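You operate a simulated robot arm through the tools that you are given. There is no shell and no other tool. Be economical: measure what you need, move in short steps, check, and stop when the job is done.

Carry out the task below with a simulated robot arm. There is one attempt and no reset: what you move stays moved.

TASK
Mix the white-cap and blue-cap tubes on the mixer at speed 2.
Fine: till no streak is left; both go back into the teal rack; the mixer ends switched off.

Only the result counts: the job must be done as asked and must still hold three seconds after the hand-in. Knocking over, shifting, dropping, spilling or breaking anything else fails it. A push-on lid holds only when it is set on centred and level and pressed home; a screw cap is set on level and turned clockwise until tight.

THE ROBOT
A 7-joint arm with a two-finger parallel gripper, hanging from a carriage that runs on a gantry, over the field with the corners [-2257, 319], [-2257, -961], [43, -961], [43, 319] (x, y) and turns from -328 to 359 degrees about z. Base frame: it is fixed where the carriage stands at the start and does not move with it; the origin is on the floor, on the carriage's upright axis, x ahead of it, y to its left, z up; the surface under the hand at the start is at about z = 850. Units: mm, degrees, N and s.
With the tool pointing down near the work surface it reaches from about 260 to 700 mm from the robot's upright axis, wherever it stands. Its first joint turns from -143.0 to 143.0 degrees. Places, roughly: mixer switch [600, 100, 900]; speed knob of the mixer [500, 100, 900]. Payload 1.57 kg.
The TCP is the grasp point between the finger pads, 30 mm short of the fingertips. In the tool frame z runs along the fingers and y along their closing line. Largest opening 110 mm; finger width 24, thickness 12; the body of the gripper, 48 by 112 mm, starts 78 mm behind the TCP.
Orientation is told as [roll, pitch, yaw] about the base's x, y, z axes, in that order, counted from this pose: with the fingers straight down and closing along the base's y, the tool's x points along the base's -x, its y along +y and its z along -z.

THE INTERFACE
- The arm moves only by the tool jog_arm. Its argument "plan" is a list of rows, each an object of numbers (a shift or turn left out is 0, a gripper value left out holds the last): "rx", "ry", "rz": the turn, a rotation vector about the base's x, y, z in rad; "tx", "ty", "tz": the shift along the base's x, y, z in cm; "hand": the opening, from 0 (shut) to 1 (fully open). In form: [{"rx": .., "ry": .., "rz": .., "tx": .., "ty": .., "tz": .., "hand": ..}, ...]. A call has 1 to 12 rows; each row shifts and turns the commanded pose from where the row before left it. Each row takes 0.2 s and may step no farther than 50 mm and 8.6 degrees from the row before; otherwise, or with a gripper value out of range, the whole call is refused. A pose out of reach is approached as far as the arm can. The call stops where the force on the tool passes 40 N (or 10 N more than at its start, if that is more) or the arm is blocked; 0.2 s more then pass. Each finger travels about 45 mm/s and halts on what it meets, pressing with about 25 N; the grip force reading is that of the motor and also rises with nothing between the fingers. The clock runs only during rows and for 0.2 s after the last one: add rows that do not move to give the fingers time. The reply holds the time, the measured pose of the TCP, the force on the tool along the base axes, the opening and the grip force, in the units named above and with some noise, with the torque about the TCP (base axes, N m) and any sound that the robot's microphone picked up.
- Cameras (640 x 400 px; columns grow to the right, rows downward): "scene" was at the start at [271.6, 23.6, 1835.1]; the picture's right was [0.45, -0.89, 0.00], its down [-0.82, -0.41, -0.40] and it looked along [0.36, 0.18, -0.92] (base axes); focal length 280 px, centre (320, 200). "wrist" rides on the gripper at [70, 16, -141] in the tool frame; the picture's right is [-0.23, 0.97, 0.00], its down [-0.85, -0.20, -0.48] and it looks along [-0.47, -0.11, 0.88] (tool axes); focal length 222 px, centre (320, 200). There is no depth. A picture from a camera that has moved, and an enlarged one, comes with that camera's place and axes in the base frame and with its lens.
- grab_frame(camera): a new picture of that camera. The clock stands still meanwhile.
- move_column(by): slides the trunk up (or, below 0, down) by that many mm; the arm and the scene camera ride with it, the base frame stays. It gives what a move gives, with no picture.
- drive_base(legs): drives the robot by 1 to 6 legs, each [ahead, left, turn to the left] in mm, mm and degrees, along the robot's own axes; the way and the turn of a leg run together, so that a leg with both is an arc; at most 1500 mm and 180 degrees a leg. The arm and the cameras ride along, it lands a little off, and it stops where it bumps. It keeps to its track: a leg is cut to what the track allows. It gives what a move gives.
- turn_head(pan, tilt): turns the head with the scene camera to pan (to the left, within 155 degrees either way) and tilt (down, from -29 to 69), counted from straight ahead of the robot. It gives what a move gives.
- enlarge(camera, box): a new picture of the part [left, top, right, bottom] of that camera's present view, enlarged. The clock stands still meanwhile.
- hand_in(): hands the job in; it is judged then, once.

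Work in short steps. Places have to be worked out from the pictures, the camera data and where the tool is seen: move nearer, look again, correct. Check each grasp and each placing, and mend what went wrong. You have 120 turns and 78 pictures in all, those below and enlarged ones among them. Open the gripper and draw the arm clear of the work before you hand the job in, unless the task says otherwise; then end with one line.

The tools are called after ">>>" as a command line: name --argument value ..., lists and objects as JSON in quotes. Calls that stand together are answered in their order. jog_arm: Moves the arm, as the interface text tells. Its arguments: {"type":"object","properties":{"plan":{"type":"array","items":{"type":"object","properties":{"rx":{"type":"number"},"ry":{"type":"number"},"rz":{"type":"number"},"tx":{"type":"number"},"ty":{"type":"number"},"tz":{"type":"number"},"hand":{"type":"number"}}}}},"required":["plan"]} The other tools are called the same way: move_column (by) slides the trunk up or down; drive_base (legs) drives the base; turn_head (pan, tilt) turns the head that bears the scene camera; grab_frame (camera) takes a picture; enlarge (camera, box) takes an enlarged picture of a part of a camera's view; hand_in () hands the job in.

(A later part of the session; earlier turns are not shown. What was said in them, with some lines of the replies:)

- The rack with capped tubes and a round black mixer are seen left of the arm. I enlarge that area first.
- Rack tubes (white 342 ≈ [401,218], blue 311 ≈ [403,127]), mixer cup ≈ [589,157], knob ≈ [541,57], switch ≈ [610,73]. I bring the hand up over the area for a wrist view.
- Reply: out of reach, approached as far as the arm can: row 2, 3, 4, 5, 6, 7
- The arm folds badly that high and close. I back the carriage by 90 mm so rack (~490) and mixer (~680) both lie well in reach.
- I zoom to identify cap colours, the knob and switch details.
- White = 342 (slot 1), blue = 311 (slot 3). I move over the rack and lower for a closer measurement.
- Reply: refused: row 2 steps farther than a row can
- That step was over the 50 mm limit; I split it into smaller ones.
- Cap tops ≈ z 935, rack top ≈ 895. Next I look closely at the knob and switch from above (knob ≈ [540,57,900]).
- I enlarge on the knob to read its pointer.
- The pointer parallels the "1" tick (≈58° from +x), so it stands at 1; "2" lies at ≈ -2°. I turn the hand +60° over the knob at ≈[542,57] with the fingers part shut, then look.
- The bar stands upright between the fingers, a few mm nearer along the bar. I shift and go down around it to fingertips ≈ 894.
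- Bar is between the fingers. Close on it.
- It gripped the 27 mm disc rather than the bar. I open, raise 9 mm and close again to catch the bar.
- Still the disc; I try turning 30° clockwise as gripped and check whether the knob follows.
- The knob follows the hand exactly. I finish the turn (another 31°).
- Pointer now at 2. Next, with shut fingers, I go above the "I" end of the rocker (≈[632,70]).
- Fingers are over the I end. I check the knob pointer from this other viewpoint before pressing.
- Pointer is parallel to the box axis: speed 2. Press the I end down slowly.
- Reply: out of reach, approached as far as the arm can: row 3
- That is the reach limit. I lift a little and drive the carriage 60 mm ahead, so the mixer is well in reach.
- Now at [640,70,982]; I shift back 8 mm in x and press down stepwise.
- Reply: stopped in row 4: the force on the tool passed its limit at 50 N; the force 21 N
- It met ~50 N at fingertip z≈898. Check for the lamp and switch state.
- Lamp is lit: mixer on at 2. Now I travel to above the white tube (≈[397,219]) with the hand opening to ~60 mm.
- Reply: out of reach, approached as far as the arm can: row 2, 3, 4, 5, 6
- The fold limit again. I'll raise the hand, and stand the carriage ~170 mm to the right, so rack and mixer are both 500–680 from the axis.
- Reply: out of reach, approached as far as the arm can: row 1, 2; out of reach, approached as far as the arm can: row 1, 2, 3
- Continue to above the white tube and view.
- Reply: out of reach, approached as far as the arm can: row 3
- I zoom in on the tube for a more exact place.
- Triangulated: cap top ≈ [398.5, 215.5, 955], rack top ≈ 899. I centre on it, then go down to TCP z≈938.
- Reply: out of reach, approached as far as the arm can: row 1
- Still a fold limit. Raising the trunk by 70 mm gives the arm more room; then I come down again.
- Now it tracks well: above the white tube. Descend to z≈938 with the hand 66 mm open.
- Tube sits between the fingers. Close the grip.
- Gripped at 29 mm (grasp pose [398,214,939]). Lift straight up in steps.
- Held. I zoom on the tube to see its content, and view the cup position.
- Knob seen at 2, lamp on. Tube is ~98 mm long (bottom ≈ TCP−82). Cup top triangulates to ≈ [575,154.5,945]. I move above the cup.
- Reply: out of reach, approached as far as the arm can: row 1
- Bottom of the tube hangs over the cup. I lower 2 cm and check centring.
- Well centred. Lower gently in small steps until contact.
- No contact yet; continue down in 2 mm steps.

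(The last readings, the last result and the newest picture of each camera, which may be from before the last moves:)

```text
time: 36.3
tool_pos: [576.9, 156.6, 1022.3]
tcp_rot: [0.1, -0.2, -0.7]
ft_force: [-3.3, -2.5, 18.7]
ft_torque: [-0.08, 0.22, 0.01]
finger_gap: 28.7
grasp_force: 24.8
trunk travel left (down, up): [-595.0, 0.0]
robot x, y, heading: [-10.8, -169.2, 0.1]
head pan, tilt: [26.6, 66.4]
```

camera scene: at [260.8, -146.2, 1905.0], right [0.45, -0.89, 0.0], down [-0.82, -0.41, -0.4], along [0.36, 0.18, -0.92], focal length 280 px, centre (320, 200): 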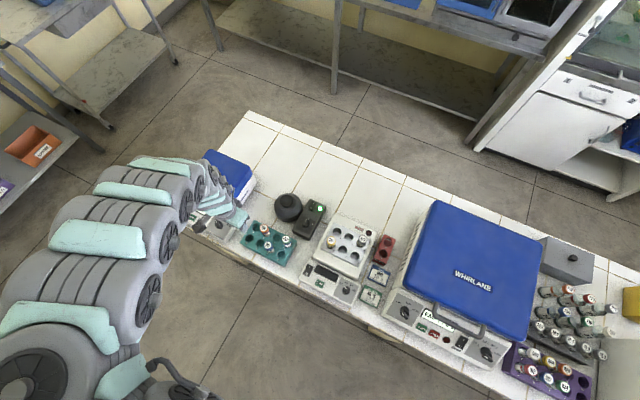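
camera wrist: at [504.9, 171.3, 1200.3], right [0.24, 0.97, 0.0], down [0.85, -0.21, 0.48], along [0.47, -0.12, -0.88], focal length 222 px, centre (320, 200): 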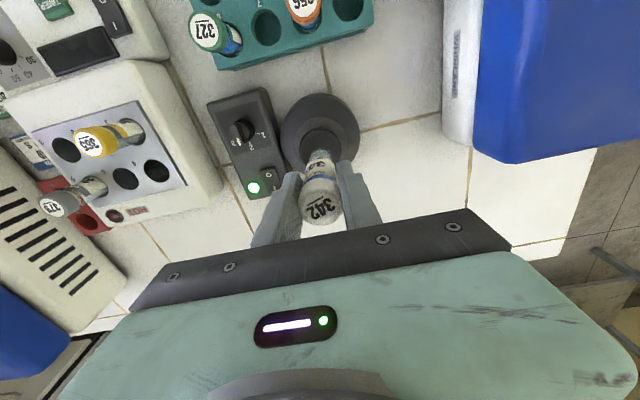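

Contact with ~19 N. Hold for 2.4 s and watch.

>>> jog_arm --plan '[{}, {}, {}, {}, {}, {}, {}, {}, {}, {}, {}, {}]'

>>> enlarge --camera "scene" --box '[258, 175, 322, 215]'

```text
time: 38.9
tool_pos: [577.2, 155.9, 1020.7]
tcp_rot: [0.0, -0.3, -0.8]
ft_force: [0.7, 0.7, 14.9]
ft_torque: [0.0, -0.21, -0.01]
finger_gap: 28.3
grasp_force: 25.2
trunk travel left (down, up): [-595.0, 0.0]
robot x, y, heading: [-12.0, -167.5, 0.3]
head pan, tilt: [26.6, 66.4]
```

```text
10.00 times, centred on (290, 195) of scene
camera zoom: at [261.3, -146.1, 1905.4], right [0.45, -0.89, 0.0], down [-0.82, -0.41, -0.4], along [0.36, 0.18, -0.92], focal length 2802 px, centre (620, 250)
```

zoom: 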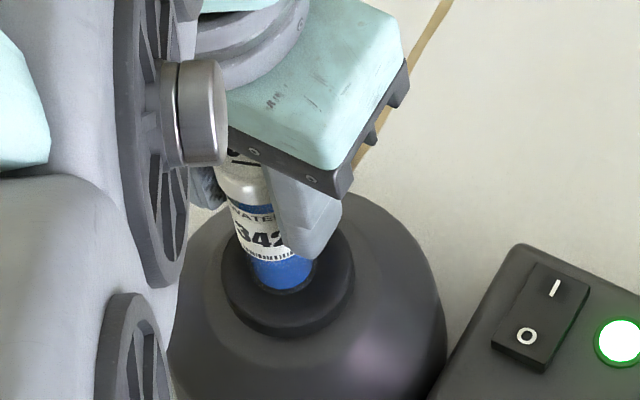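

It mixes: the liquid is turning blue. Keep holding several more seconds.

>>> jog_arm --plan '[{}, {}, {}, {}, {}, {}, {}, {}, {}, {}, {}, {}]'

>>> jog_arm --plan '[{}, {}, {}, {}, {}, {}, {}, {}, {}, {}, {}, {}]'

>>> enlarge --camera "scene" --box '[274, 190, 306, 210]'

```text
time: 41.5
tool_pos: [575.8, 155.3, 1020.9]
tcp_rot: [0.1, -0.3, -0.8]
ft_force: [-0.5, -0.4, 12.5]
ft_torque: [0.05, -0.12, 0.03]
finger_gap: 28.6
grasp_force: 25.0
trunk travel left (down, up): [-595.0, 0.0]
robot x, y, heading: [-11.3, -171.4, -0.2]
head pan, tilt: [26.6, 66.4]
```

```text
time: 44.1
tool_pos: [577.2, 155.7, 1020.4]
tcp_rot: [0.0, -0.2, -0.7]
ft_force: [1.0, -0.1, 8.8]
ft_torque: [0.02, -0.11, -0.03]
finger_gap: 28.4
grasp_force: 24.8
trunk travel left (down, up): [-595.0, 0.0]
robot x, y, heading: [-8.6, -170.4, -0.0]
head pan, tilt: [26.6, 66.4]
```

```text
16.00 times, centred on (290, 200) of scene
camera zoom: at [261.1, -146.1, 1905.3], right [0.45, -0.89, 0.0], down [-0.82, -0.41, -0.4], along [0.36, 0.18, -0.92], focal length 4483 px, centre (800, 200)
```

zoom: 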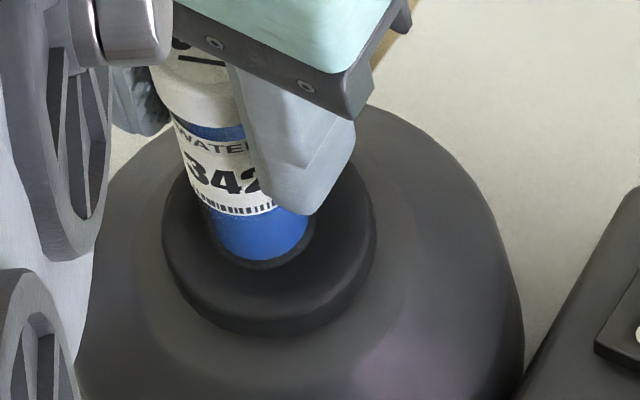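

Looks uniformly blue. Hold a few more seconds for safety, then lift and inspect.

>>> jog_arm --plan '[{"tz": -0.05}, {}, {}, {}, {}, {}, {}, {}, {}, {}, {}, {}]'

>>> jog_arm --plan '[{}, {}, {}, {}, {"tz": 0.5}, {"tz": 2}, {"tz": 2}, {}]'

>>> enlarge --camera "wrist" --box '[288, 135, 352, 175]'

>>> enlarge --camera "scene" --box '[274, 185, 306, 205]'

```text
time: 46.7
tool_pos: [576.2, 155.8, 1020.8]
tcp_rot: [0.0, -0.3, -0.8]
ft_force: [0.8, 0.2, 11.6]
ft_torque: [0.01, -0.1, -0.02]
finger_gap: 28.5
grasp_force: 24.6
trunk travel left (down, up): [-595.0, 0.0]
robot x, y, heading: [-7.8, -167.7, 0.3]
head pan, tilt: [26.6, 66.4]
```

```text
time: 48.5
tool_pos: [576.4, 155.9, 1065.3]
tcp_rot: [0.0, -0.2, -0.8]
ft_force: [0.1, 0.8, -1.2]
ft_torque: [0.02, -0.03, -0.02]
finger_gap: 28.5
grasp_force: 24.6
trunk travel left (down, up): [-595.0, 0.0]
robot x, y, heading: [-11.9, -167.2, 0.2]
head pan, tilt: [26.6, 66.4]
```

```text
10.00 times, centred on (320, 155) of wrist
camera zoom: at [504.7, 172.4, 1207.3], right [0.24, 0.97, 0.0], down [0.85, -0.21, 0.48], along [0.47, -0.12, -0.88], focal length 2221 px, centre (320, 650)
```

zoom: 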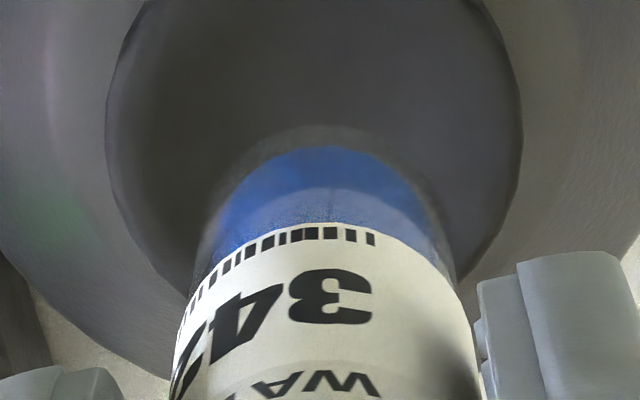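

```text
16.00 times, centred on (290, 195) of scene
camera zoom: at [260.9, -146.3, 1905.0], right [0.45, -0.89, 0.0], down [-0.82, -0.41, -0.4], along [0.36, 0.18, -0.92], focal length 4483 px, centre (800, 280)
```

zoom: 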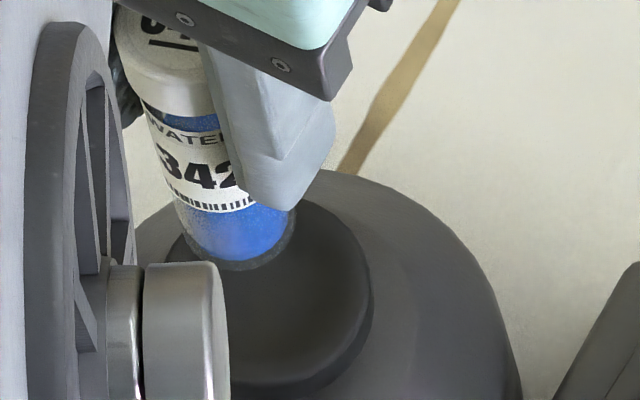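

Mostly uniform, but to be sure I press it on the cup for ~7 s more and compare.

>>> jog_arm --plan '[{"tz": -2}, {"tz": -1.8}, {"tz": -0.4}, {"tz": -0.3}, {"tz": -0.1}, {}, {}, {}, {}, {}, {}, {}]'

>>> jog_arm --plan '[{}, {}, {}, {}, {}, {}, {}, {}, {}, {}, {}, {}]'

>>> jog_arm --plan '[{}, {}, {}, {}, {}, {}, {}, {"tz": 0.5}, {"tz": 2}, {"tz": 2}, {}]'

>>> enlarge --camera "wrist" --box '[288, 135, 352, 175]'

>>> enlarge --camera "scene" --box '[274, 185, 306, 205]'

```text
time: 51.1
tool_pos: [577.1, 155.4, 1020.6]
tcp_rot: [-0.1, -0.2, -0.8]
ft_force: [0.5, -2.5, 17.0]
ft_torque: [0.02, -0.11, 0.01]
finger_gap: 28.6
grasp_force: 25.2
trunk travel left (down, up): [-595.0, 0.0]
robot x, y, heading: [-12.1, -171.7, -0.0]
head pan, tilt: [26.6, 66.4]
```

```text
time: 53.7
tool_pos: [576.3, 155.3, 1017.9]
tcp_rot: [-0.1, -0.2, -0.8]
ft_force: [0.8, -0.2, 12.7]
ft_torque: [0.01, -0.13, 0.02]
finger_gap: 28.3
grasp_force: 25.3
trunk travel left (down, up): [-595.0, 0.0]
robot x, y, heading: [-9.6, -170.5, -0.2]
head pan, tilt: [26.6, 66.4]
```

```text
time: 56.1
tool_pos: [575.9, 154.5, 1064.9]
tcp_rot: [0.0, -0.2, -0.8]
ft_force: [-0.6, 1.0, -0.5]
ft_torque: [-0.04, -0.03, 0.05]
finger_gap: 28.5
grasp_force: 24.9
trunk travel left (down, up): [-595.0, 0.0]
robot x, y, heading: [-12.8, -170.2, 0.3]
head pan, tilt: [26.6, 66.4]
```

```text
10.00 times, centred on (320, 155) of wrist
camera zoom: at [504.5, 172.1, 1206.3], right [0.24, 0.97, 0.0], down [0.85, -0.21, 0.48], along [0.47, -0.12, -0.88], focal length 2221 px, centre (320, 650)
```

zoom: 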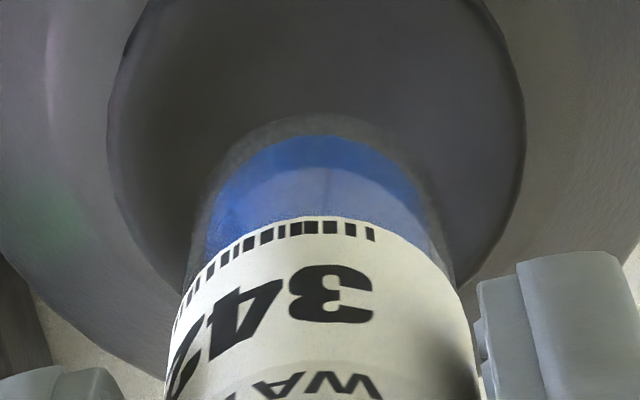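

```text
16.00 times, centred on (290, 195) of scene
camera zoom: at [260.9, -146.3, 1905.0], right [0.45, -0.89, 0.0], down [-0.82, -0.41, -0.4], along [0.36, 0.18, -0.92], focal length 4483 px, centre (800, 280)
```

zoom: 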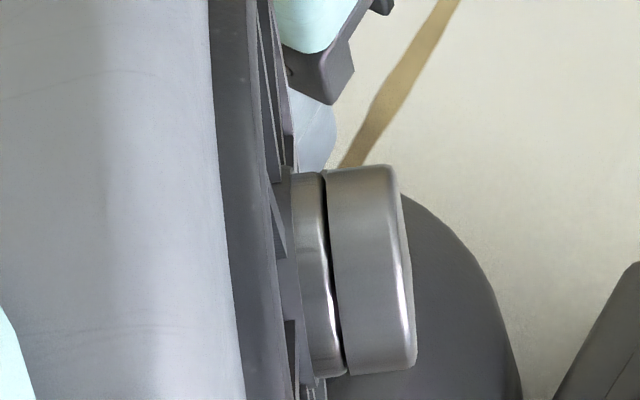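

Same uniform look as before: no streak. Take it back above slot 1 ([398,214]).

>>> jog_arm --plan '[{"tx": -3.5, "ty": 1.2}, {"tx": -3.5, "ty": 1.2}, {"tx": -3.5, "ty": 1.2}, {"tx": -3.6, "ty": 1.2, "tz": -0.3}, {"tx": -3.6, "ty": 1.2, "tz": -0.4}, {}]'

>>> enlarge --camera "wrist" --box '[256, 90, 384, 170]'

```text
time: 57.5
tool_pos: [407.5, 211.9, 1057.2]
tcp_rot: [-0.1, -0.1, -0.9]
ft_force: [-0.4, -0.1, -0.7]
ft_torque: [-0.01, 0.0, 0.02]
finger_gap: 28.7
grasp_force: 25.5
out of reach, approached as far as the arm can: row 5
trunk travel left (down, up): [-595.0, 0.0]
robot x, y, heading: [-9.0, -168.4, -0.1]
head pan, tilt: [26.6, 66.4]
```

```text
5.00 times, centred on (320, 130) of wrist
camera zoom: at [336.7, 229.3, 1200.4], right [0.24, 0.97, 0.0], down [0.85, -0.21, 0.48], along [0.47, -0.12, -0.88], focal length 1111 px, centre (320, 550)
```

zoom: 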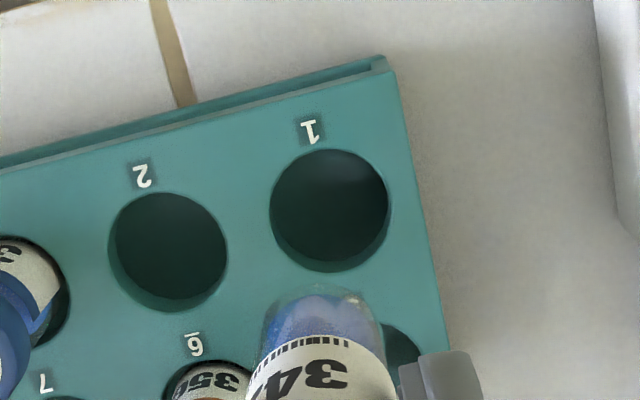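

Hole 1 computes to ≈[398.7,215.3]. Descend with that correction to tube bottom ~15 mm above the rack, then check.

>>> jog_arm --plan '[{"tz": -2, "tx": -0.4, "ty": 0.15}, {"tz": -2, "tx": -0.5, "ty": 0.15}, {"tz": -1.8}, {}]'

>>> enlarge --camera "wrist" --box '[256, 90, 384, 170]'

```text
time: 58.5
tool_pos: [399.3, 214.8, 999.2]
tcp_rot: [-0.1, -0.3, -0.8]
ft_force: [0.4, 0.1, 0.5]
ft_torque: [0.0, -0.03, -0.02]
finger_gap: 28.2
grasp_force: 25.3
trunk travel left (down, up): [-595.0, 0.0]
robot x, y, heading: [-15.3, -175.9, 0.2]
head pan, tilt: [26.6, 66.4]
```

```text
5.00 times, centred on (320, 130) of wrist
camera zoom: at [328.0, 232.9, 1142.1], right [0.24, 0.97, 0.0], down [0.85, -0.21, 0.48], along [0.47, -0.12, -0.88], focal length 1111 px, centre (320, 550)
```

zoom: 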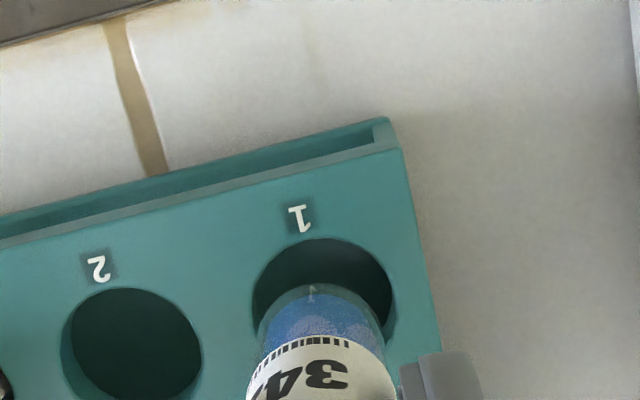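

Aligned with hole 1. I zoom on the tube bottom to double-check the liquid.

>>> enlarge --camera "wrist" --box '[304, 140, 336, 160]'

```text
16.00 times, centred on (320, 150) of wrist
camera zoom: at [328.0, 232.9, 1142.1], right [0.24, 0.97, 0.0], down [0.85, -0.21, 0.48], along [0.47, -0.12, -0.88], focal length 3554 px, centre (320, 1000)
```

zoom: 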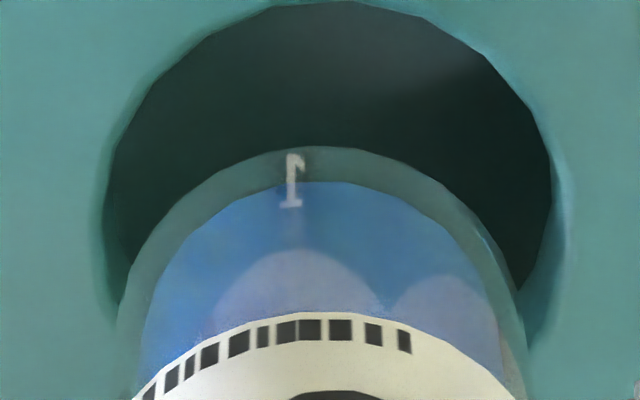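

Only reflections on uniform blue. Insert down into the hole.

>>> jog_arm --plan '[{"tz": -1}, {"tz": -1}, {"tz": -1}, {"tz": -1}, {"tz": -1}, {"tz": -0.6}, {"tz": -0.3}]'

```text
time: 60.1
tool_pos: [399.3, 215.3, 940.6]
tcp_rot: [-0.1, -0.2, -0.8]
ft_force: [0.7, 0.5, -3.3]
ft_torque: [0.02, -0.02, 0.01]
finger_gap: 28.2
grasp_force: 25.5
trunk travel left (down, up): [-595.0, 0.0]
robot x, y, heading: [-10.5, -173.2, 0.1]
head pan, tilt: [26.6, 66.4]
```

Not yet seated; lower in 1–2 mm steps.

>>> jog_arm --plan '[{"tz": -0.2}, {"tz": -0.1}, {"tz": -0.1}]'

```text
time: 60.9
tool_pos: [398.3, 215.2, 936.1]
tcp_rot: [-0.2, -0.2, -0.8]
ft_force: [0.6, 0.2, -1.6]
ft_torque: [0.01, 0.0, -0.01]
finger_gap: 28.4
grasp_force: 24.7
trunk travel left (down, up): [-595.0, 0.0]
robot x, y, heading: [-13.8, -171.5, 0.1]
head pan, tilt: [26.6, 66.4]
```

>>> jog_arm --plan '[{"tz": -0.1}, {"tz": -0.1}, {"tz": -0.1}]'

```text
time: 61.7
tool_pos: [398.9, 215.8, 933.6]
tcp_rot: [0.0, -0.2, -0.7]
ft_force: [-5.5, -2.5, 23.7]
ft_torque: [-0.16, 0.14, 0.02]
finger_gap: 28.5
grasp_force: 25.0
trunk travel left (down, up): [-595.0, 0.0]
robot x, y, heading: [-13.9, -168.4, -0.2]
head pan, tilt: [26.6, 66.4]
```

Seated (24 N). Release and draw straight up.

>>> jog_arm --plan '[{"tz": 0.1}, {"hand": 0.6}, {}, {}, {"tz": 2}, {"tz": 4}, {"tz": 3}, {}]'

>>> grab_frame --camera "wrist"

```text
time: 63.5
tool_pos: [398.8, 215.8, 1024.1]
tcp_rot: [-0.2, -0.1, -0.8]
ft_force: [-0.1, 0.0, -0.5]
ft_torque: [-0.03, 0.03, -0.01]
finger_gap: 66.0
grasp_force: 0.1
trunk travel left (down, up): [-595.0, 0.0]
robot x, y, heading: [-12.7, -170.8, -0.1]
head pan, tilt: [26.6, 66.4]
```

```text
31 pictures are left
camera wrist: at [327.7, 232.7, 1166.2], right [0.24, 0.97, 0.0], down [0.85, -0.21, 0.48], along [0.47, -0.12, -0.88], focal length 222 px, centre (320, 200)
```

wrist: 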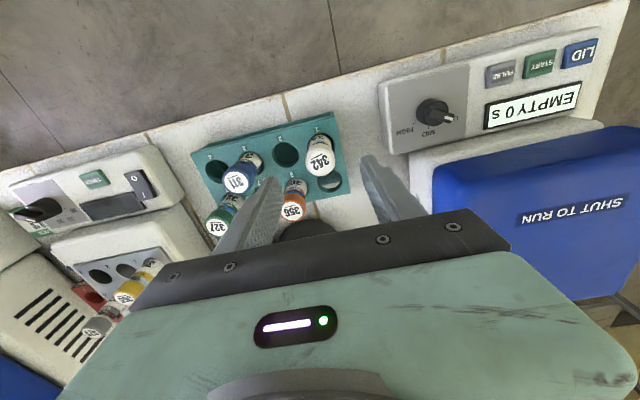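

White tube is in slot 1. Next the blue tube (slot 3, ≈[397.5,127.5]): move over at z≈997.

>>> jog_arm --plan '[{"ty": -2.9, "tz": -1}, {"ty": -2.9, "tz": -1}, {"ty": -2.9, "tz": -0.7, "tx": -0.1}, {}]'

>>> enlarge --camera "wrist" --box '[200, 80, 440, 230]'

```text
time: 64.5
tool_pos: [406.6, 137.6, 985.2]
tcp_rot: [-0.1, -0.1, -0.8]
ft_force: [-0.7, -0.4, 0.5]
ft_torque: [-0.01, 0.0, 0.01]
finger_gap: 66.0
grasp_force: 0.0
out of reach, approached as far as the arm can: row 2, 3
trunk travel left (down, up): [-595.0, 0.0]
robot x, y, heading: [-12.1, -172.8, -0.2]
head pan, tilt: [26.6, 66.4]
```

```text
2.67 times, centred on (320, 155) of wrist
camera zoom: at [337.1, 156.0, 1127.1], right [0.24, 0.97, 0.0], down [0.85, -0.21, 0.48], along [0.47, -0.12, -0.88], focal length 592 px, centre (320, 320)
```

zoom: 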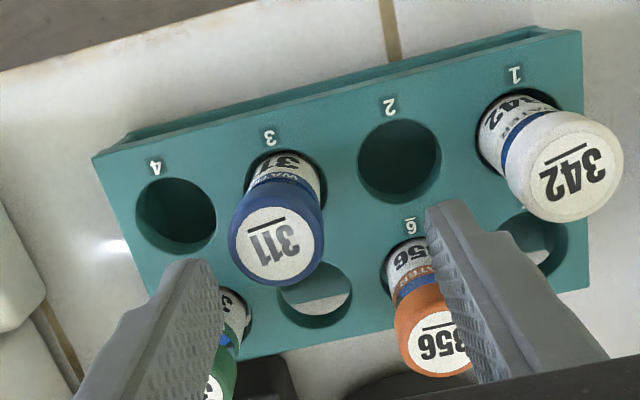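

The fold limit is near again. I raise clear, shift the carriage ~25 back and 30 right, then approach again.

>>> jog_arm --plan '[{"tz": 3, "tx": 1}, {"tz": 3, "tx": 1}, {}]'

>>> drive_base --legs '[[-25, -30, 0]]'

```text
time: 65.3
tool_pos: [441.6, 153.8, 1029.6]
tcp_rot: [-0.2, 0.0, -0.7]
ft_force: [0.2, -0.3, 0.0]
ft_torque: [0.03, 0.03, 0.0]
finger_gap: 66.1
grasp_force: 0.1
out of reach, approached as far as the arm can: row 1, 2
trunk travel left (down, up): [-595.0, 0.0]
robot x, y, heading: [-11.1, -170.1, 0.0]
head pan, tilt: [26.6, 66.4]
```

```text
time: 66.2
tool_pos: [418.8, 123.9, 1027.7]
tcp_rot: [-0.3, -0.2, -0.9]
ft_force: [-0.6, 0.5, 0.5]
ft_torque: [0.0, -0.01, 0.01]
finger_gap: 65.8
grasp_force: 0.0
trunk travel left (down, up): [-595.0, 0.0]
robot x, y, heading: [-32.5, -199.0, 0.1]
head pan, tilt: [26.6, 66.4]
```

Now to [397.5,127.5] at z≈995.

>>> jog_arm --plan '[{"tz": -2}, {"tz": -1.3, "tx": -1.1, "ty": 0.2}, {"tx": -1.0, "ty": 0.2}, {}]'

>>> enlarge --camera "wrist" --box '[200, 80, 440, 230]'

```text
time: 67.2
tool_pos: [396.3, 126.6, 996.0]
tcp_rot: [-0.3, -0.1, -0.8]
ft_force: [-0.2, -0.2, -0.2]
ft_torque: [-0.02, -0.01, 0.0]
finger_gap: 65.8
grasp_force: 0.1
trunk travel left (down, up): [-595.0, 0.0]
robot x, y, heading: [-33.0, -198.8, 0.1]
head pan, tilt: [26.6, 66.4]
```

```text
2.67 times, centred on (320, 155) of wrist
camera zoom: at [325.7, 145.1, 1138.9], right [0.24, 0.97, 0.0], down [0.85, -0.21, 0.48], along [0.47, -0.12, -0.88], focal length 592 px, centre (320, 320)
```

zoom: 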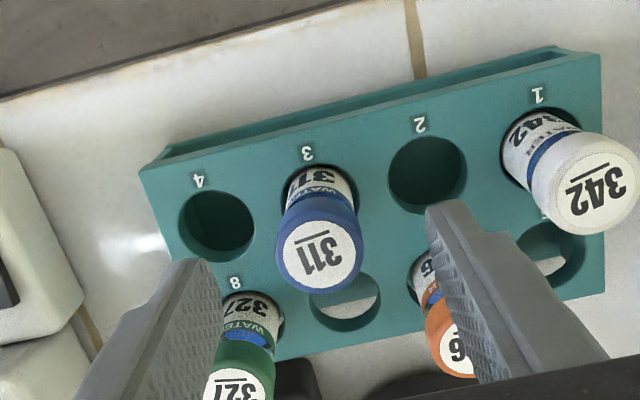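

Centred on the blue tube. Descend and grip.

>>> jog_arm --plan '[{"tz": -2, "tx": 0.1}, {"tz": -2}, {"tz": -1.8}, {}, {"hand": 0}, {}, {}, {}, {}]'

>>> enlarge --camera "wrist" --box '[200, 100, 440, 250]'

```text
time: 69.2
tool_pos: [396.6, 127.1, 939.1]
tcp_rot: [-0.2, -0.1, -0.8]
ft_force: [0.0, 0.1, 0.3]
ft_torque: [-0.01, -0.04, -0.01]
finger_gap: 28.7
grasp_force: 25.2
trunk travel left (down, up): [-595.0, 0.0]
robot x, y, heading: [-36.8, -202.2, -0.2]
head pan, tilt: [26.6, 66.4]
```

```text
2.67 times, centred on (320, 175) of wrist
camera zoom: at [327.2, 145.1, 1081.1], right [0.24, 0.97, 0.0], down [0.85, -0.21, 0.48], along [0.47, -0.12, -0.88], focal length 592 px, centre (320, 267)
```

zoom: 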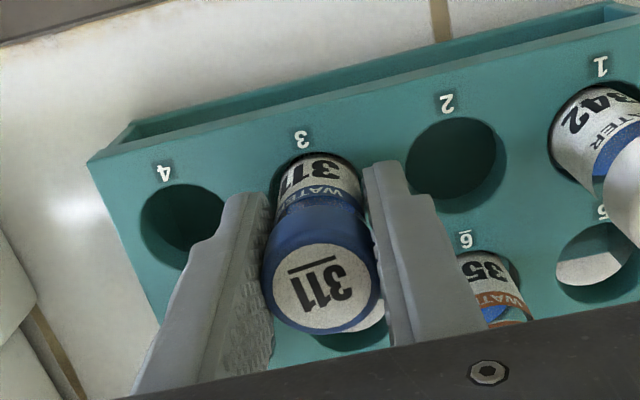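

Gripped. Lift straight to ~1010, then rise while moving out toward the mixer.

>>> jog_arm --plan '[{"tz": 1}, {"tz": 2}, {"tz": 2}, {"tz": 2}, {}]'

```text
time: 70.4
tool_pos: [397.1, 127.6, 1007.2]
tcp_rot: [-0.3, -0.1, -0.8]
ft_force: [0.6, 0.1, -0.7]
ft_torque: [-0.03, 0.0, 0.04]
finger_gap: 28.6
grasp_force: 25.1
trunk travel left (down, up): [-595.0, 0.0]
robot x, y, heading: [-32.2, -200.2, 0.0]
head pan, tilt: [26.6, 66.4]
```

Tube bottom is clear of the rack (~925). Rise along +x between the neighbours, then go over the cup at [576,155].

>>> jog_arm --plan '[{"tx": 1, "tz": 2}, {"tx": 2, "tz": 2}, {"tx": 3, "tz": 1.2}, {"tx": 4, "ty": 0.7}, {"tx": 4, "ty": 1}, {"tx": 3.9, "ty": 1.05}, {}]'

>>> enlarge --camera "wrist" --box '[256, 90, 384, 170]'

```text
time: 72.0
tool_pos: [576.3, 153.3, 1060.4]
tcp_rot: [-0.2, -0.2, -0.8]
ft_force: [-0.3, 0.0, 0.0]
ft_torque: [-0.02, -0.06, -0.02]
finger_gap: 28.8
grasp_force: 25.0
trunk travel left (down, up): [-595.0, 0.0]
robot x, y, heading: [-37.6, -201.5, 0.0]
head pan, tilt: [26.6, 66.4]
```

```text
5.00 times, centred on (320, 130) of wrist
camera zoom: at [505.8, 171.8, 1202.8], right [0.24, 0.97, 0.0], down [0.85, -0.21, 0.48], along [0.47, -0.12, -0.88], focal length 1111 px, centre (320, 550)
```

zoom: 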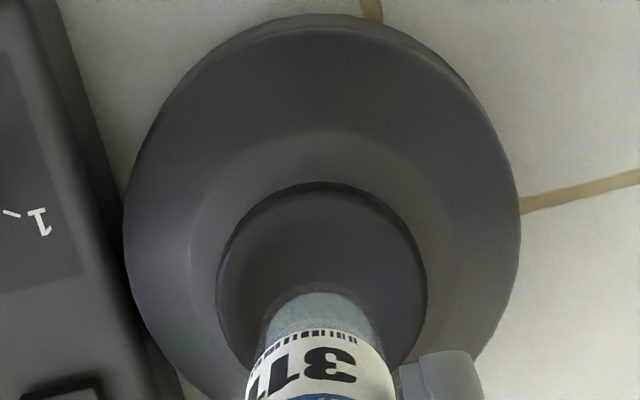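

Centred over the cup. Lower to contact.

>>> jog_arm --plan '[{"tz": -1.5, "ty": 0.1}, {"tz": -1.3}, {"tz": -0.5}, {"tz": -0.3}, {"tz": -0.2}, {"tz": -0.1}]'

```text
time: 73.4
tool_pos: [577.4, 156.2, 1021.1]
tcp_rot: [-0.2, -0.1, -0.9]
ft_force: [-1.4, -0.1, 9.6]
ft_torque: [0.06, 0.07, 0.01]
finger_gap: 28.7
grasp_force: 24.6
trunk travel left (down, up): [-595.0, 0.0]
robot x, y, heading: [-32.5, -200.0, -0.1]
head pan, tilt: [26.6, 66.4]
```

Contact at ~10 N; press 2 mm more and hold ~14 s.

>>> jog_arm --plan '[{"tz": -0.1}, {"tz": -0.1}, {}, {}, {}, {}, {}, {}, {}, {}, {}, {}]'

>>> jog_arm --plan '[{}, {}, {}, {}, {}, {}, {}, {}, {}, {}, {}, {}]'

>>> jog_arm --plan '[{}, {}, {}, {}, {}, {}, {}, {}, {}, {}, {}, {}]'

>>> jog_arm --plan '[{}, {}, {}, {}, {}, {}, {}, {}, {}, {}, {}, {}]'

>>> jog_arm --plan '[{}, {}, {}, {}, {}, {}, {}, {}, {}, {}, {}, {}]'

>>> jog_arm --plan '[{}, {}, {}, {}, {}, {"tz": 0.5}, {"tz": 2}, {"tz": 2}, {}]'

>>> enlarge --camera "wrist" --box '[288, 135, 352, 175]'

```text
time: 76.0
tool_pos: [579.2, 157.1, 1020.7]
tcp_rot: [-0.1, -0.2, -0.8]
ft_force: [1.7, -0.6, 20.1]
ft_torque: [0.01, -0.22, -0.02]
finger_gap: 28.5
grasp_force: 24.8
trunk travel left (down, up): [-595.0, 0.0]
robot x, y, heading: [-32.8, -199.8, -0.0]
head pan, tilt: [26.6, 66.4]
```

```text
time: 78.6
tool_pos: [577.9, 156.1, 1020.5]
tcp_rot: [-0.1, -0.2, -0.8]
ft_force: [0.8, -0.6, 17.8]
ft_torque: [0.04, -0.13, 0.0]
finger_gap: 28.3
grasp_force: 24.7
trunk travel left (down, up): [-595.0, 0.0]
robot x, y, heading: [-32.7, -200.0, 0.1]
head pan, tilt: [26.6, 66.4]
```

```text
time: 81.2
tool_pos: [578.0, 157.3, 1021.0]
tcp_rot: [-0.1, -0.1, -0.7]
ft_force: [0.9, 0.1, 13.8]
ft_torque: [0.02, -0.1, 0.01]
finger_gap: 28.4
grasp_force: 24.7
trunk travel left (down, up): [-595.0, 0.0]
robot x, y, heading: [-35.0, -199.3, 0.1]
head pan, tilt: [26.6, 66.4]
```

```text
time: 83.8
tool_pos: [575.5, 157.3, 1019.8]
tcp_rot: [-0.2, -0.1, -0.7]
ft_force: [0.6, -0.4, 11.5]
ft_torque: [0.04, -0.09, 0.0]
finger_gap: 28.6
grasp_force: 25.3
trunk travel left (down, up): [-595.0, 0.0]
robot x, y, heading: [-34.3, -200.7, 0.2]
head pan, tilt: [26.6, 66.4]
```

```text
time: 86.4
tool_pos: [577.9, 157.6, 1019.3]
tcp_rot: [-0.2, -0.1, -0.8]
ft_force: [0.2, 0.0, 9.7]
ft_torque: [0.08, -0.08, -0.01]
finger_gap: 28.4
grasp_force: 25.2
trunk travel left (down, up): [-595.0, 0.0]
robot x, y, heading: [-36.5, -201.2, 0.0]
head pan, tilt: [26.6, 66.4]
```

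```text
time: 88.4
tool_pos: [576.6, 155.6, 1063.7]
tcp_rot: [-0.2, -0.2, -0.8]
ft_force: [0.5, 0.3, 0.5]
ft_torque: [0.0, 0.02, 0.01]
finger_gap: 28.1
grasp_force: 24.9
trunk travel left (down, up): [-595.0, 0.0]
robot x, y, heading: [-36.5, -194.7, 0.1]
head pan, tilt: [26.6, 66.4]
```

```text
10.00 times, centred on (320, 155) of wrist
camera zoom: at [506.0, 173.8, 1206.7], right [0.24, 0.97, 0.0], down [0.85, -0.21, 0.48], along [0.47, -0.12, -0.88], focal length 2221 px, centre (320, 650)
```

zoom: 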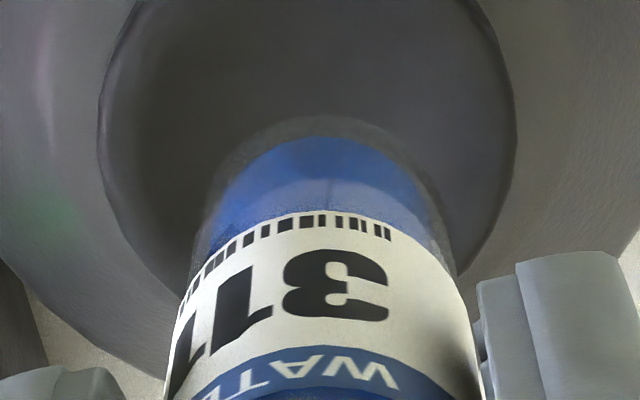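

Uniform blue, like the other. Return along the same path to above slot 3.

>>> jog_arm --plan '[{"tx": -3.9, "ty": -1.1}, {"tx": -4, "ty": -1.0}, {"tx": -4, "ty": -0.6}, {"tx": -3, "tz": -1.5, "ty": -0.1}, {"tx": -2, "tz": -2}, {"tx": -1, "tz": -1}, {}]'

>>> enlarge --camera "wrist" --box '[256, 90, 384, 170]'

```text
time: 90.0
tool_pos: [396.8, 128.7, 1019.5]
tcp_rot: [-0.2, -0.1, -0.8]
ft_force: [-1.1, -0.4, -0.8]
ft_torque: [0.04, 0.02, 0.0]
finger_gap: 28.4
grasp_force: 25.5
trunk travel left (down, up): [-595.0, 0.0]
robot x, y, heading: [-37.9, -204.0, -0.2]
head pan, tilt: [26.6, 66.4]
```

```text
5.00 times, centred on (320, 130) of wrist
camera zoom: at [327.1, 145.8, 1161.6], right [0.24, 0.97, 0.0], down [0.85, -0.21, 0.48], along [0.47, -0.12, -0.88], focal length 1111 px, centre (320, 550)
```

zoom: 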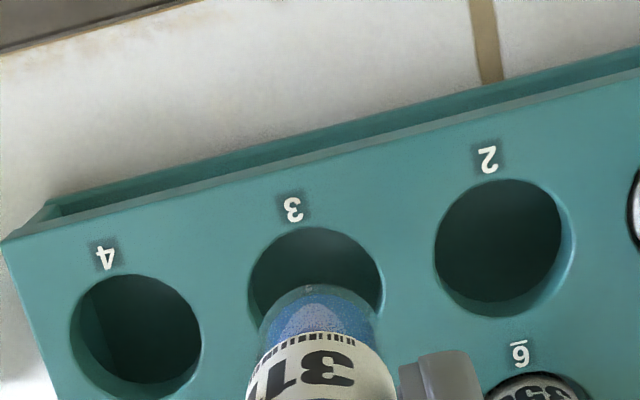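

Aligned with hole 3. Insert.

>>> jog_arm --plan '[{"tz": -1.5, "tx": 0.1, "ty": -0.05}, {"tz": -1.5}, {"tz": -1.5}, {"tz": -1.5}, {"tz": -1.2}, {"tz": -0.7}]'

```text
time: 91.4
tool_pos: [397.6, 128.1, 940.7]
tcp_rot: [-0.3, 0.1, -0.9]
ft_force: [-0.5, -0.4, -3.2]
ft_torque: [-0.01, 0.02, 0.02]
finger_gap: 28.1
grasp_force: 25.0
trunk travel left (down, up): [-595.0, 0.0]
robot x, y, heading: [-37.2, -201.0, 0.0]
head pan, tilt: [26.6, 66.4]
```

Continue down gently to the seat.

>>> jog_arm --plan '[{"tz": -0.3}, {"tz": -0.1}, {"tz": -0.1}, {"tz": -0.1}]'

```text
time: 92.4
tool_pos: [399.7, 128.8, 935.3]
tcp_rot: [0.0, -0.2, -0.8]
ft_force: [-4.8, -3.0, 23.4]
ft_torque: [-0.14, 0.32, -0.01]
finger_gap: 28.6
grasp_force: 25.2
trunk travel left (down, up): [-595.0, 0.0]
robot x, y, heading: [-36.9, -200.7, -0.2]
head pan, tilt: [26.6, 66.4]
```

Seated. Release, and go up.

>>> jog_arm --plan '[{"tz": 0.1}, {"hand": 0.6}, {}, {}, {"tz": 2}, {"tz": 3}, {"tz": 2}, {}]'

>>> grab_frame --camera "wrist"

```text
time: 94.2
tool_pos: [398.7, 127.7, 1006.5]
tcp_rot: [-0.3, -0.1, -0.8]
ft_force: [0.4, 0.2, -0.4]
ft_torque: [0.03, 0.0, 0.05]
finger_gap: 66.1
grasp_force: 0.0
trunk travel left (down, up): [-595.0, 0.0]
robot x, y, heading: [-34.5, -199.6, 0.0]
head pan, tilt: [26.6, 66.4]
```

```text
24 pictures are left
camera wrist: at [328.1, 145.3, 1148.0], right [0.24, 0.97, 0.0], down [0.85, -0.21, 0.48], along [0.47, -0.12, -0.88], focal length 222 px, centre (320, 200)
```

wrist: 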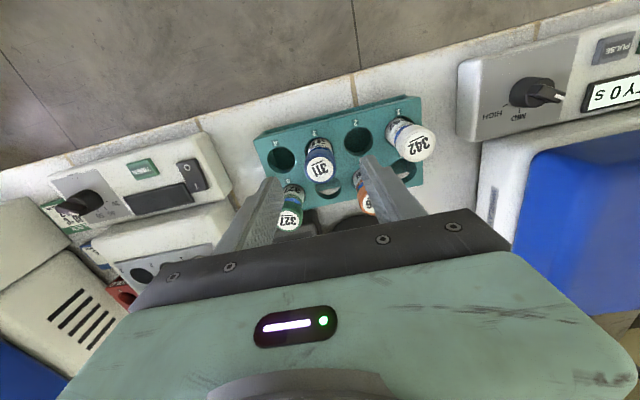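

Both tubes are back. Next the switch: move to near the box, shutting the hand, and bring the carriage 45 mm ahead for reach.

>>> jog_arm --plan '[{"tx": 3, "tz": 1.5}, {"tx": 3.5, "ty": -1.2, "tz": 1.5, "hand": 0}, {"tx": 3.5, "ty": -1.5}, {"tx": 3.5, "ty": -1.5}, {"tx": 2.6, "ty": -1.5}, {}]'

>>> drive_base --legs '[[45, 0, 0]]'

>>> grab_frame --camera "wrist"

```text
time: 95.6
tool_pos: [559.9, 68.5, 1035.1]
tcp_rot: [-0.3, -0.1, -0.7]
ft_force: [-0.4, -0.1, 0.0]
ft_torque: [-0.02, 0.0, 0.01]
finger_gap: 0.2
grasp_force: 21.6
trunk travel left (down, up): [-595.0, 0.0]
robot x, y, heading: [-33.1, -207.4, -0.1]
head pan, tilt: [26.6, 66.4]
```

```text
time: 96.5
tool_pos: [604.6, 70.8, 1035.2]
tcp_rot: [-0.2, -0.1, -0.7]
ft_force: [0.1, 0.1, -0.1]
ft_torque: [-0.02, -0.06, 0.03]
finger_gap: 0.0
grasp_force: 21.1
trunk travel left (down, up): [-595.0, 0.0]
robot x, y, heading: [11.2, -194.2, -0.1]
head pan, tilt: [26.6, 66.4]
```

```text
23 pictures are left
camera wrist: at [533.9, 87.7, 1177.8], right [0.24, 0.97, 0.0], down [0.85, -0.21, 0.48], along [0.47, -0.12, -0.88], focal length 222 px, centre (320, 200)
```

wrist: 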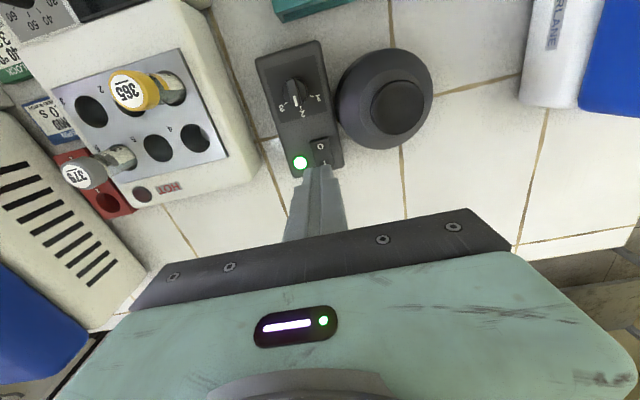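

O lies at ≈[609,69]; hand is at [604.6,70.8]. Descend to just above, then press in small steps.

>>> jog_arm --plan '[{"tz": -3, "ty": -0.1}, {"tz": -3}, {"tz": -3}, {"tz": -0.5}, {"tz": -0.3}, {"tz": -0.3}, {"tz": -0.3}, {"tz": -0.3}]'

```text
time: 98.3
tool_pos: [604.0, 69.2, 927.5]
tcp_rot: [-0.1, 0.0, -0.8]
ft_force: [-2.9, -0.7, 8.7]
ft_torque: [-0.01, 0.01, -0.02]
finger_gap: 0.0
grasp_force: 21.6
trunk travel left (down, up): [-595.0, 0.0]
robot x, y, heading: [11.5, -200.0, -0.0]
head pan, tilt: [26.6, 66.4]
```

Contact at 9 N; press a bit more.

>>> jog_arm --plan '[{"tz": -0.2}, {"tz": -0.2}, {"tz": -0.2}]'

>>> enlarge --camera "wrist" --box '[220, 80, 380, 180]'

```text
time: 98.7
tool_pos: [603.4, 68.6, 928.2]
tcp_rot: [-0.3, 0.2, -0.8]
ft_force: [-13.0, -5.9, 29.2]
ft_torque: [-0.17, 0.04, -0.12]
finger_gap: 0.0
grasp_force: 21.8
trunk travel left (down, up): [-595.0, 0.0]
robot x, y, heading: [10.4, -200.0, 0.1]
head pan, tilt: [26.6, 66.4]
stopped in row 2: the force on the tool passed its limit at 49 N (the readings are from after the stop); the commanded pose is now the measured one
```

```text
4.00 times, centred on (300, 130) of wrist
camera zoom: at [533.9, 87.0, 1070.9], right [0.24, 0.97, -0.01], down [0.85, -0.21, 0.48], along [0.46, -0.12, -0.88], focal length 888 px, centre (400, 480)
```

zoom: 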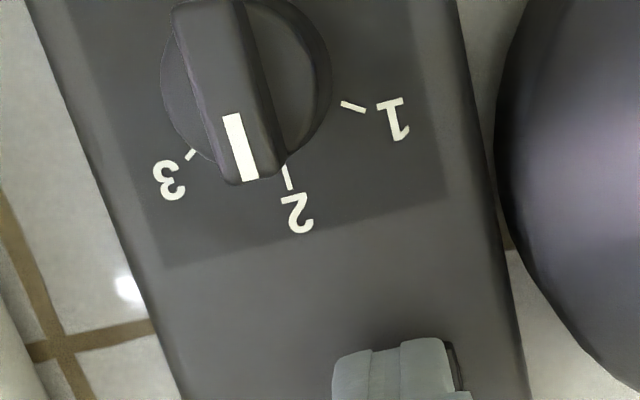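

Lift and look at the lamp and switch.

>>> jog_arm --plan '[{"tz": 2}, {"tz": 4}, {"tz": 4, "tx": -1}, {"tz": 2, "tx": -2}, {}]'

>>> grab_frame --camera "wrist"

>>> grab_frame --camera "scene"

```text
time: 99.9
tool_pos: [573.8, 69.1, 1048.2]
tcp_rot: [-0.3, 0.1, -0.9]
ft_force: [0.9, -0.2, 1.0]
ft_torque: [0.0, 0.02, -0.03]
finger_gap: 0.3
grasp_force: 21.5
trunk travel left (down, up): [-595.0, 0.0]
robot x, y, heading: [12.7, -201.0, 0.1]
head pan, tilt: [26.6, 66.4]
```

```text
21 pictures are left
camera wrist: at [503.8, 87.7, 1189.5], right [0.24, 0.97, -0.01], down [0.85, -0.21, 0.48], along [0.46, -0.12, -0.88], focal length 222 px, centre (320, 200)
```

wrist: 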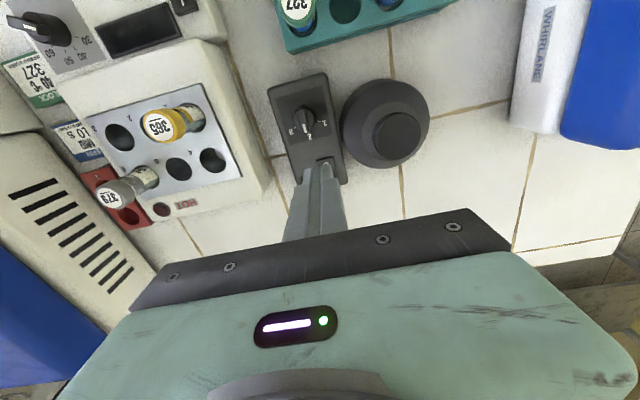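

```text
20 pictures are left
camera scene: at [280.7, -176.1, 1905.0], right [0.45, -0.89, 0.0], down [-0.82, -0.41, -0.4], along [0.36, 0.18, -0.92], focal length 280 px, centre (320, 200)
```

scene: 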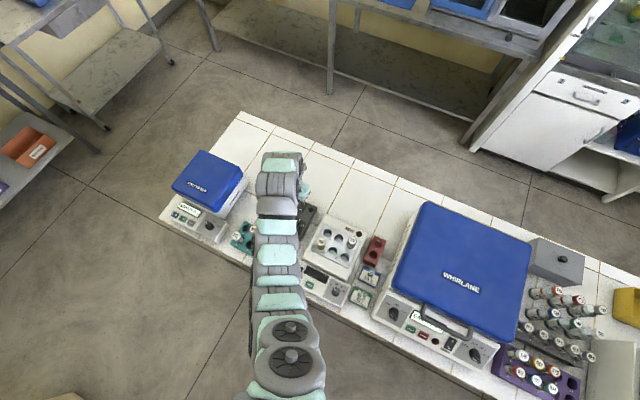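

The lamp is hidden behind the fingers. I open the hand, move aside and look again.

>>> jog_arm --plan '[{"tz": 3, "tx": 2, "ty": 3, "hand": 0.6}, {"tz": 3, "tx": 2, "ty": 3}, {"tz": 2, "tx": 2, "ty": 3}, {}]'

>>> enlarge --camera "wrist" --box '[160, 80, 320, 180]'

>>> grab_frame --camera "wrist"

```text
time: 100.9
tool_pos: [633.9, 160.5, 1128.4]
tcp_rot: [-0.4, 0.1, -0.8]
ft_force: [1.8, -0.1, 0.7]
ft_torque: [0.0, 0.01, 0.0]
finger_gap: 66.0
grasp_force: 0.1
trunk travel left (down, up): [-595.0, 0.0]
robot x, y, heading: [7.7, -199.6, -0.2]
head pan, tilt: [26.6, 66.4]
```

```text
4.00 times, centred on (240, 130) of wrist
camera zoom: at [563.6, 178.2, 1270.4], right [0.24, 0.97, -0.01], down [0.85, -0.21, 0.48], along [0.46, -0.12, -0.88], focal length 888 px, centre (640, 480)
```

zoom: 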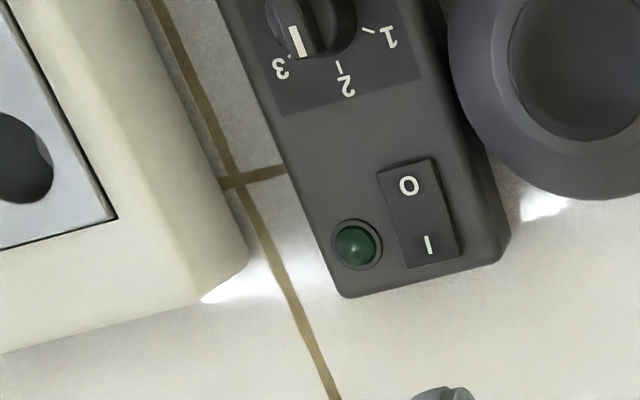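

```text
18 pictures are left
camera wrist: at [563.6, 178.2, 1270.4], right [0.24, 0.97, -0.01], down [0.85, -0.21, 0.48], along [0.46, -0.12, -0.88], focal length 222 px, centre (320, 200)
```

wrist: 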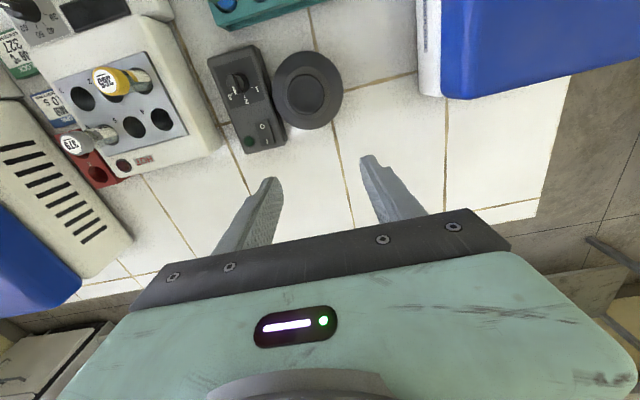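

Lamp dark, rocker on O. A last check of the rack.

>>> enlarge --camera "scene" --box '[190, 180, 350, 280]'

```text
4.00 times, centred on (270, 230) of scene
camera zoom: at [280.7, -176.1, 1905.1], right [0.45, -0.89, 0.0], down [-0.82, -0.41, -0.4], along [0.36, 0.18, -0.92], focal length 1121 px, centre (520, 80)
```

zoom: 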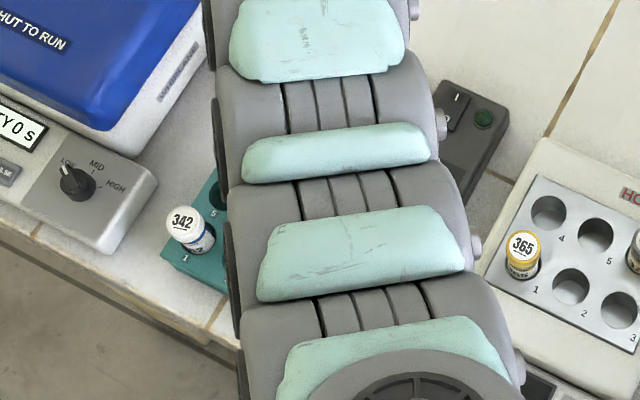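

White is seated in slot 1, and blue was seen seated in slot 3. The mixer is off, the hand is open and the arm is clear, so I hand in.

>>> hand_in

```text
The job is handed in.
```

The white-cap and blue-cap tubes were each mixed at speed 2 until the liquid was an even blue with no streak in view, put back in teal rack slots 1 and 3, and the mixer was switched off.
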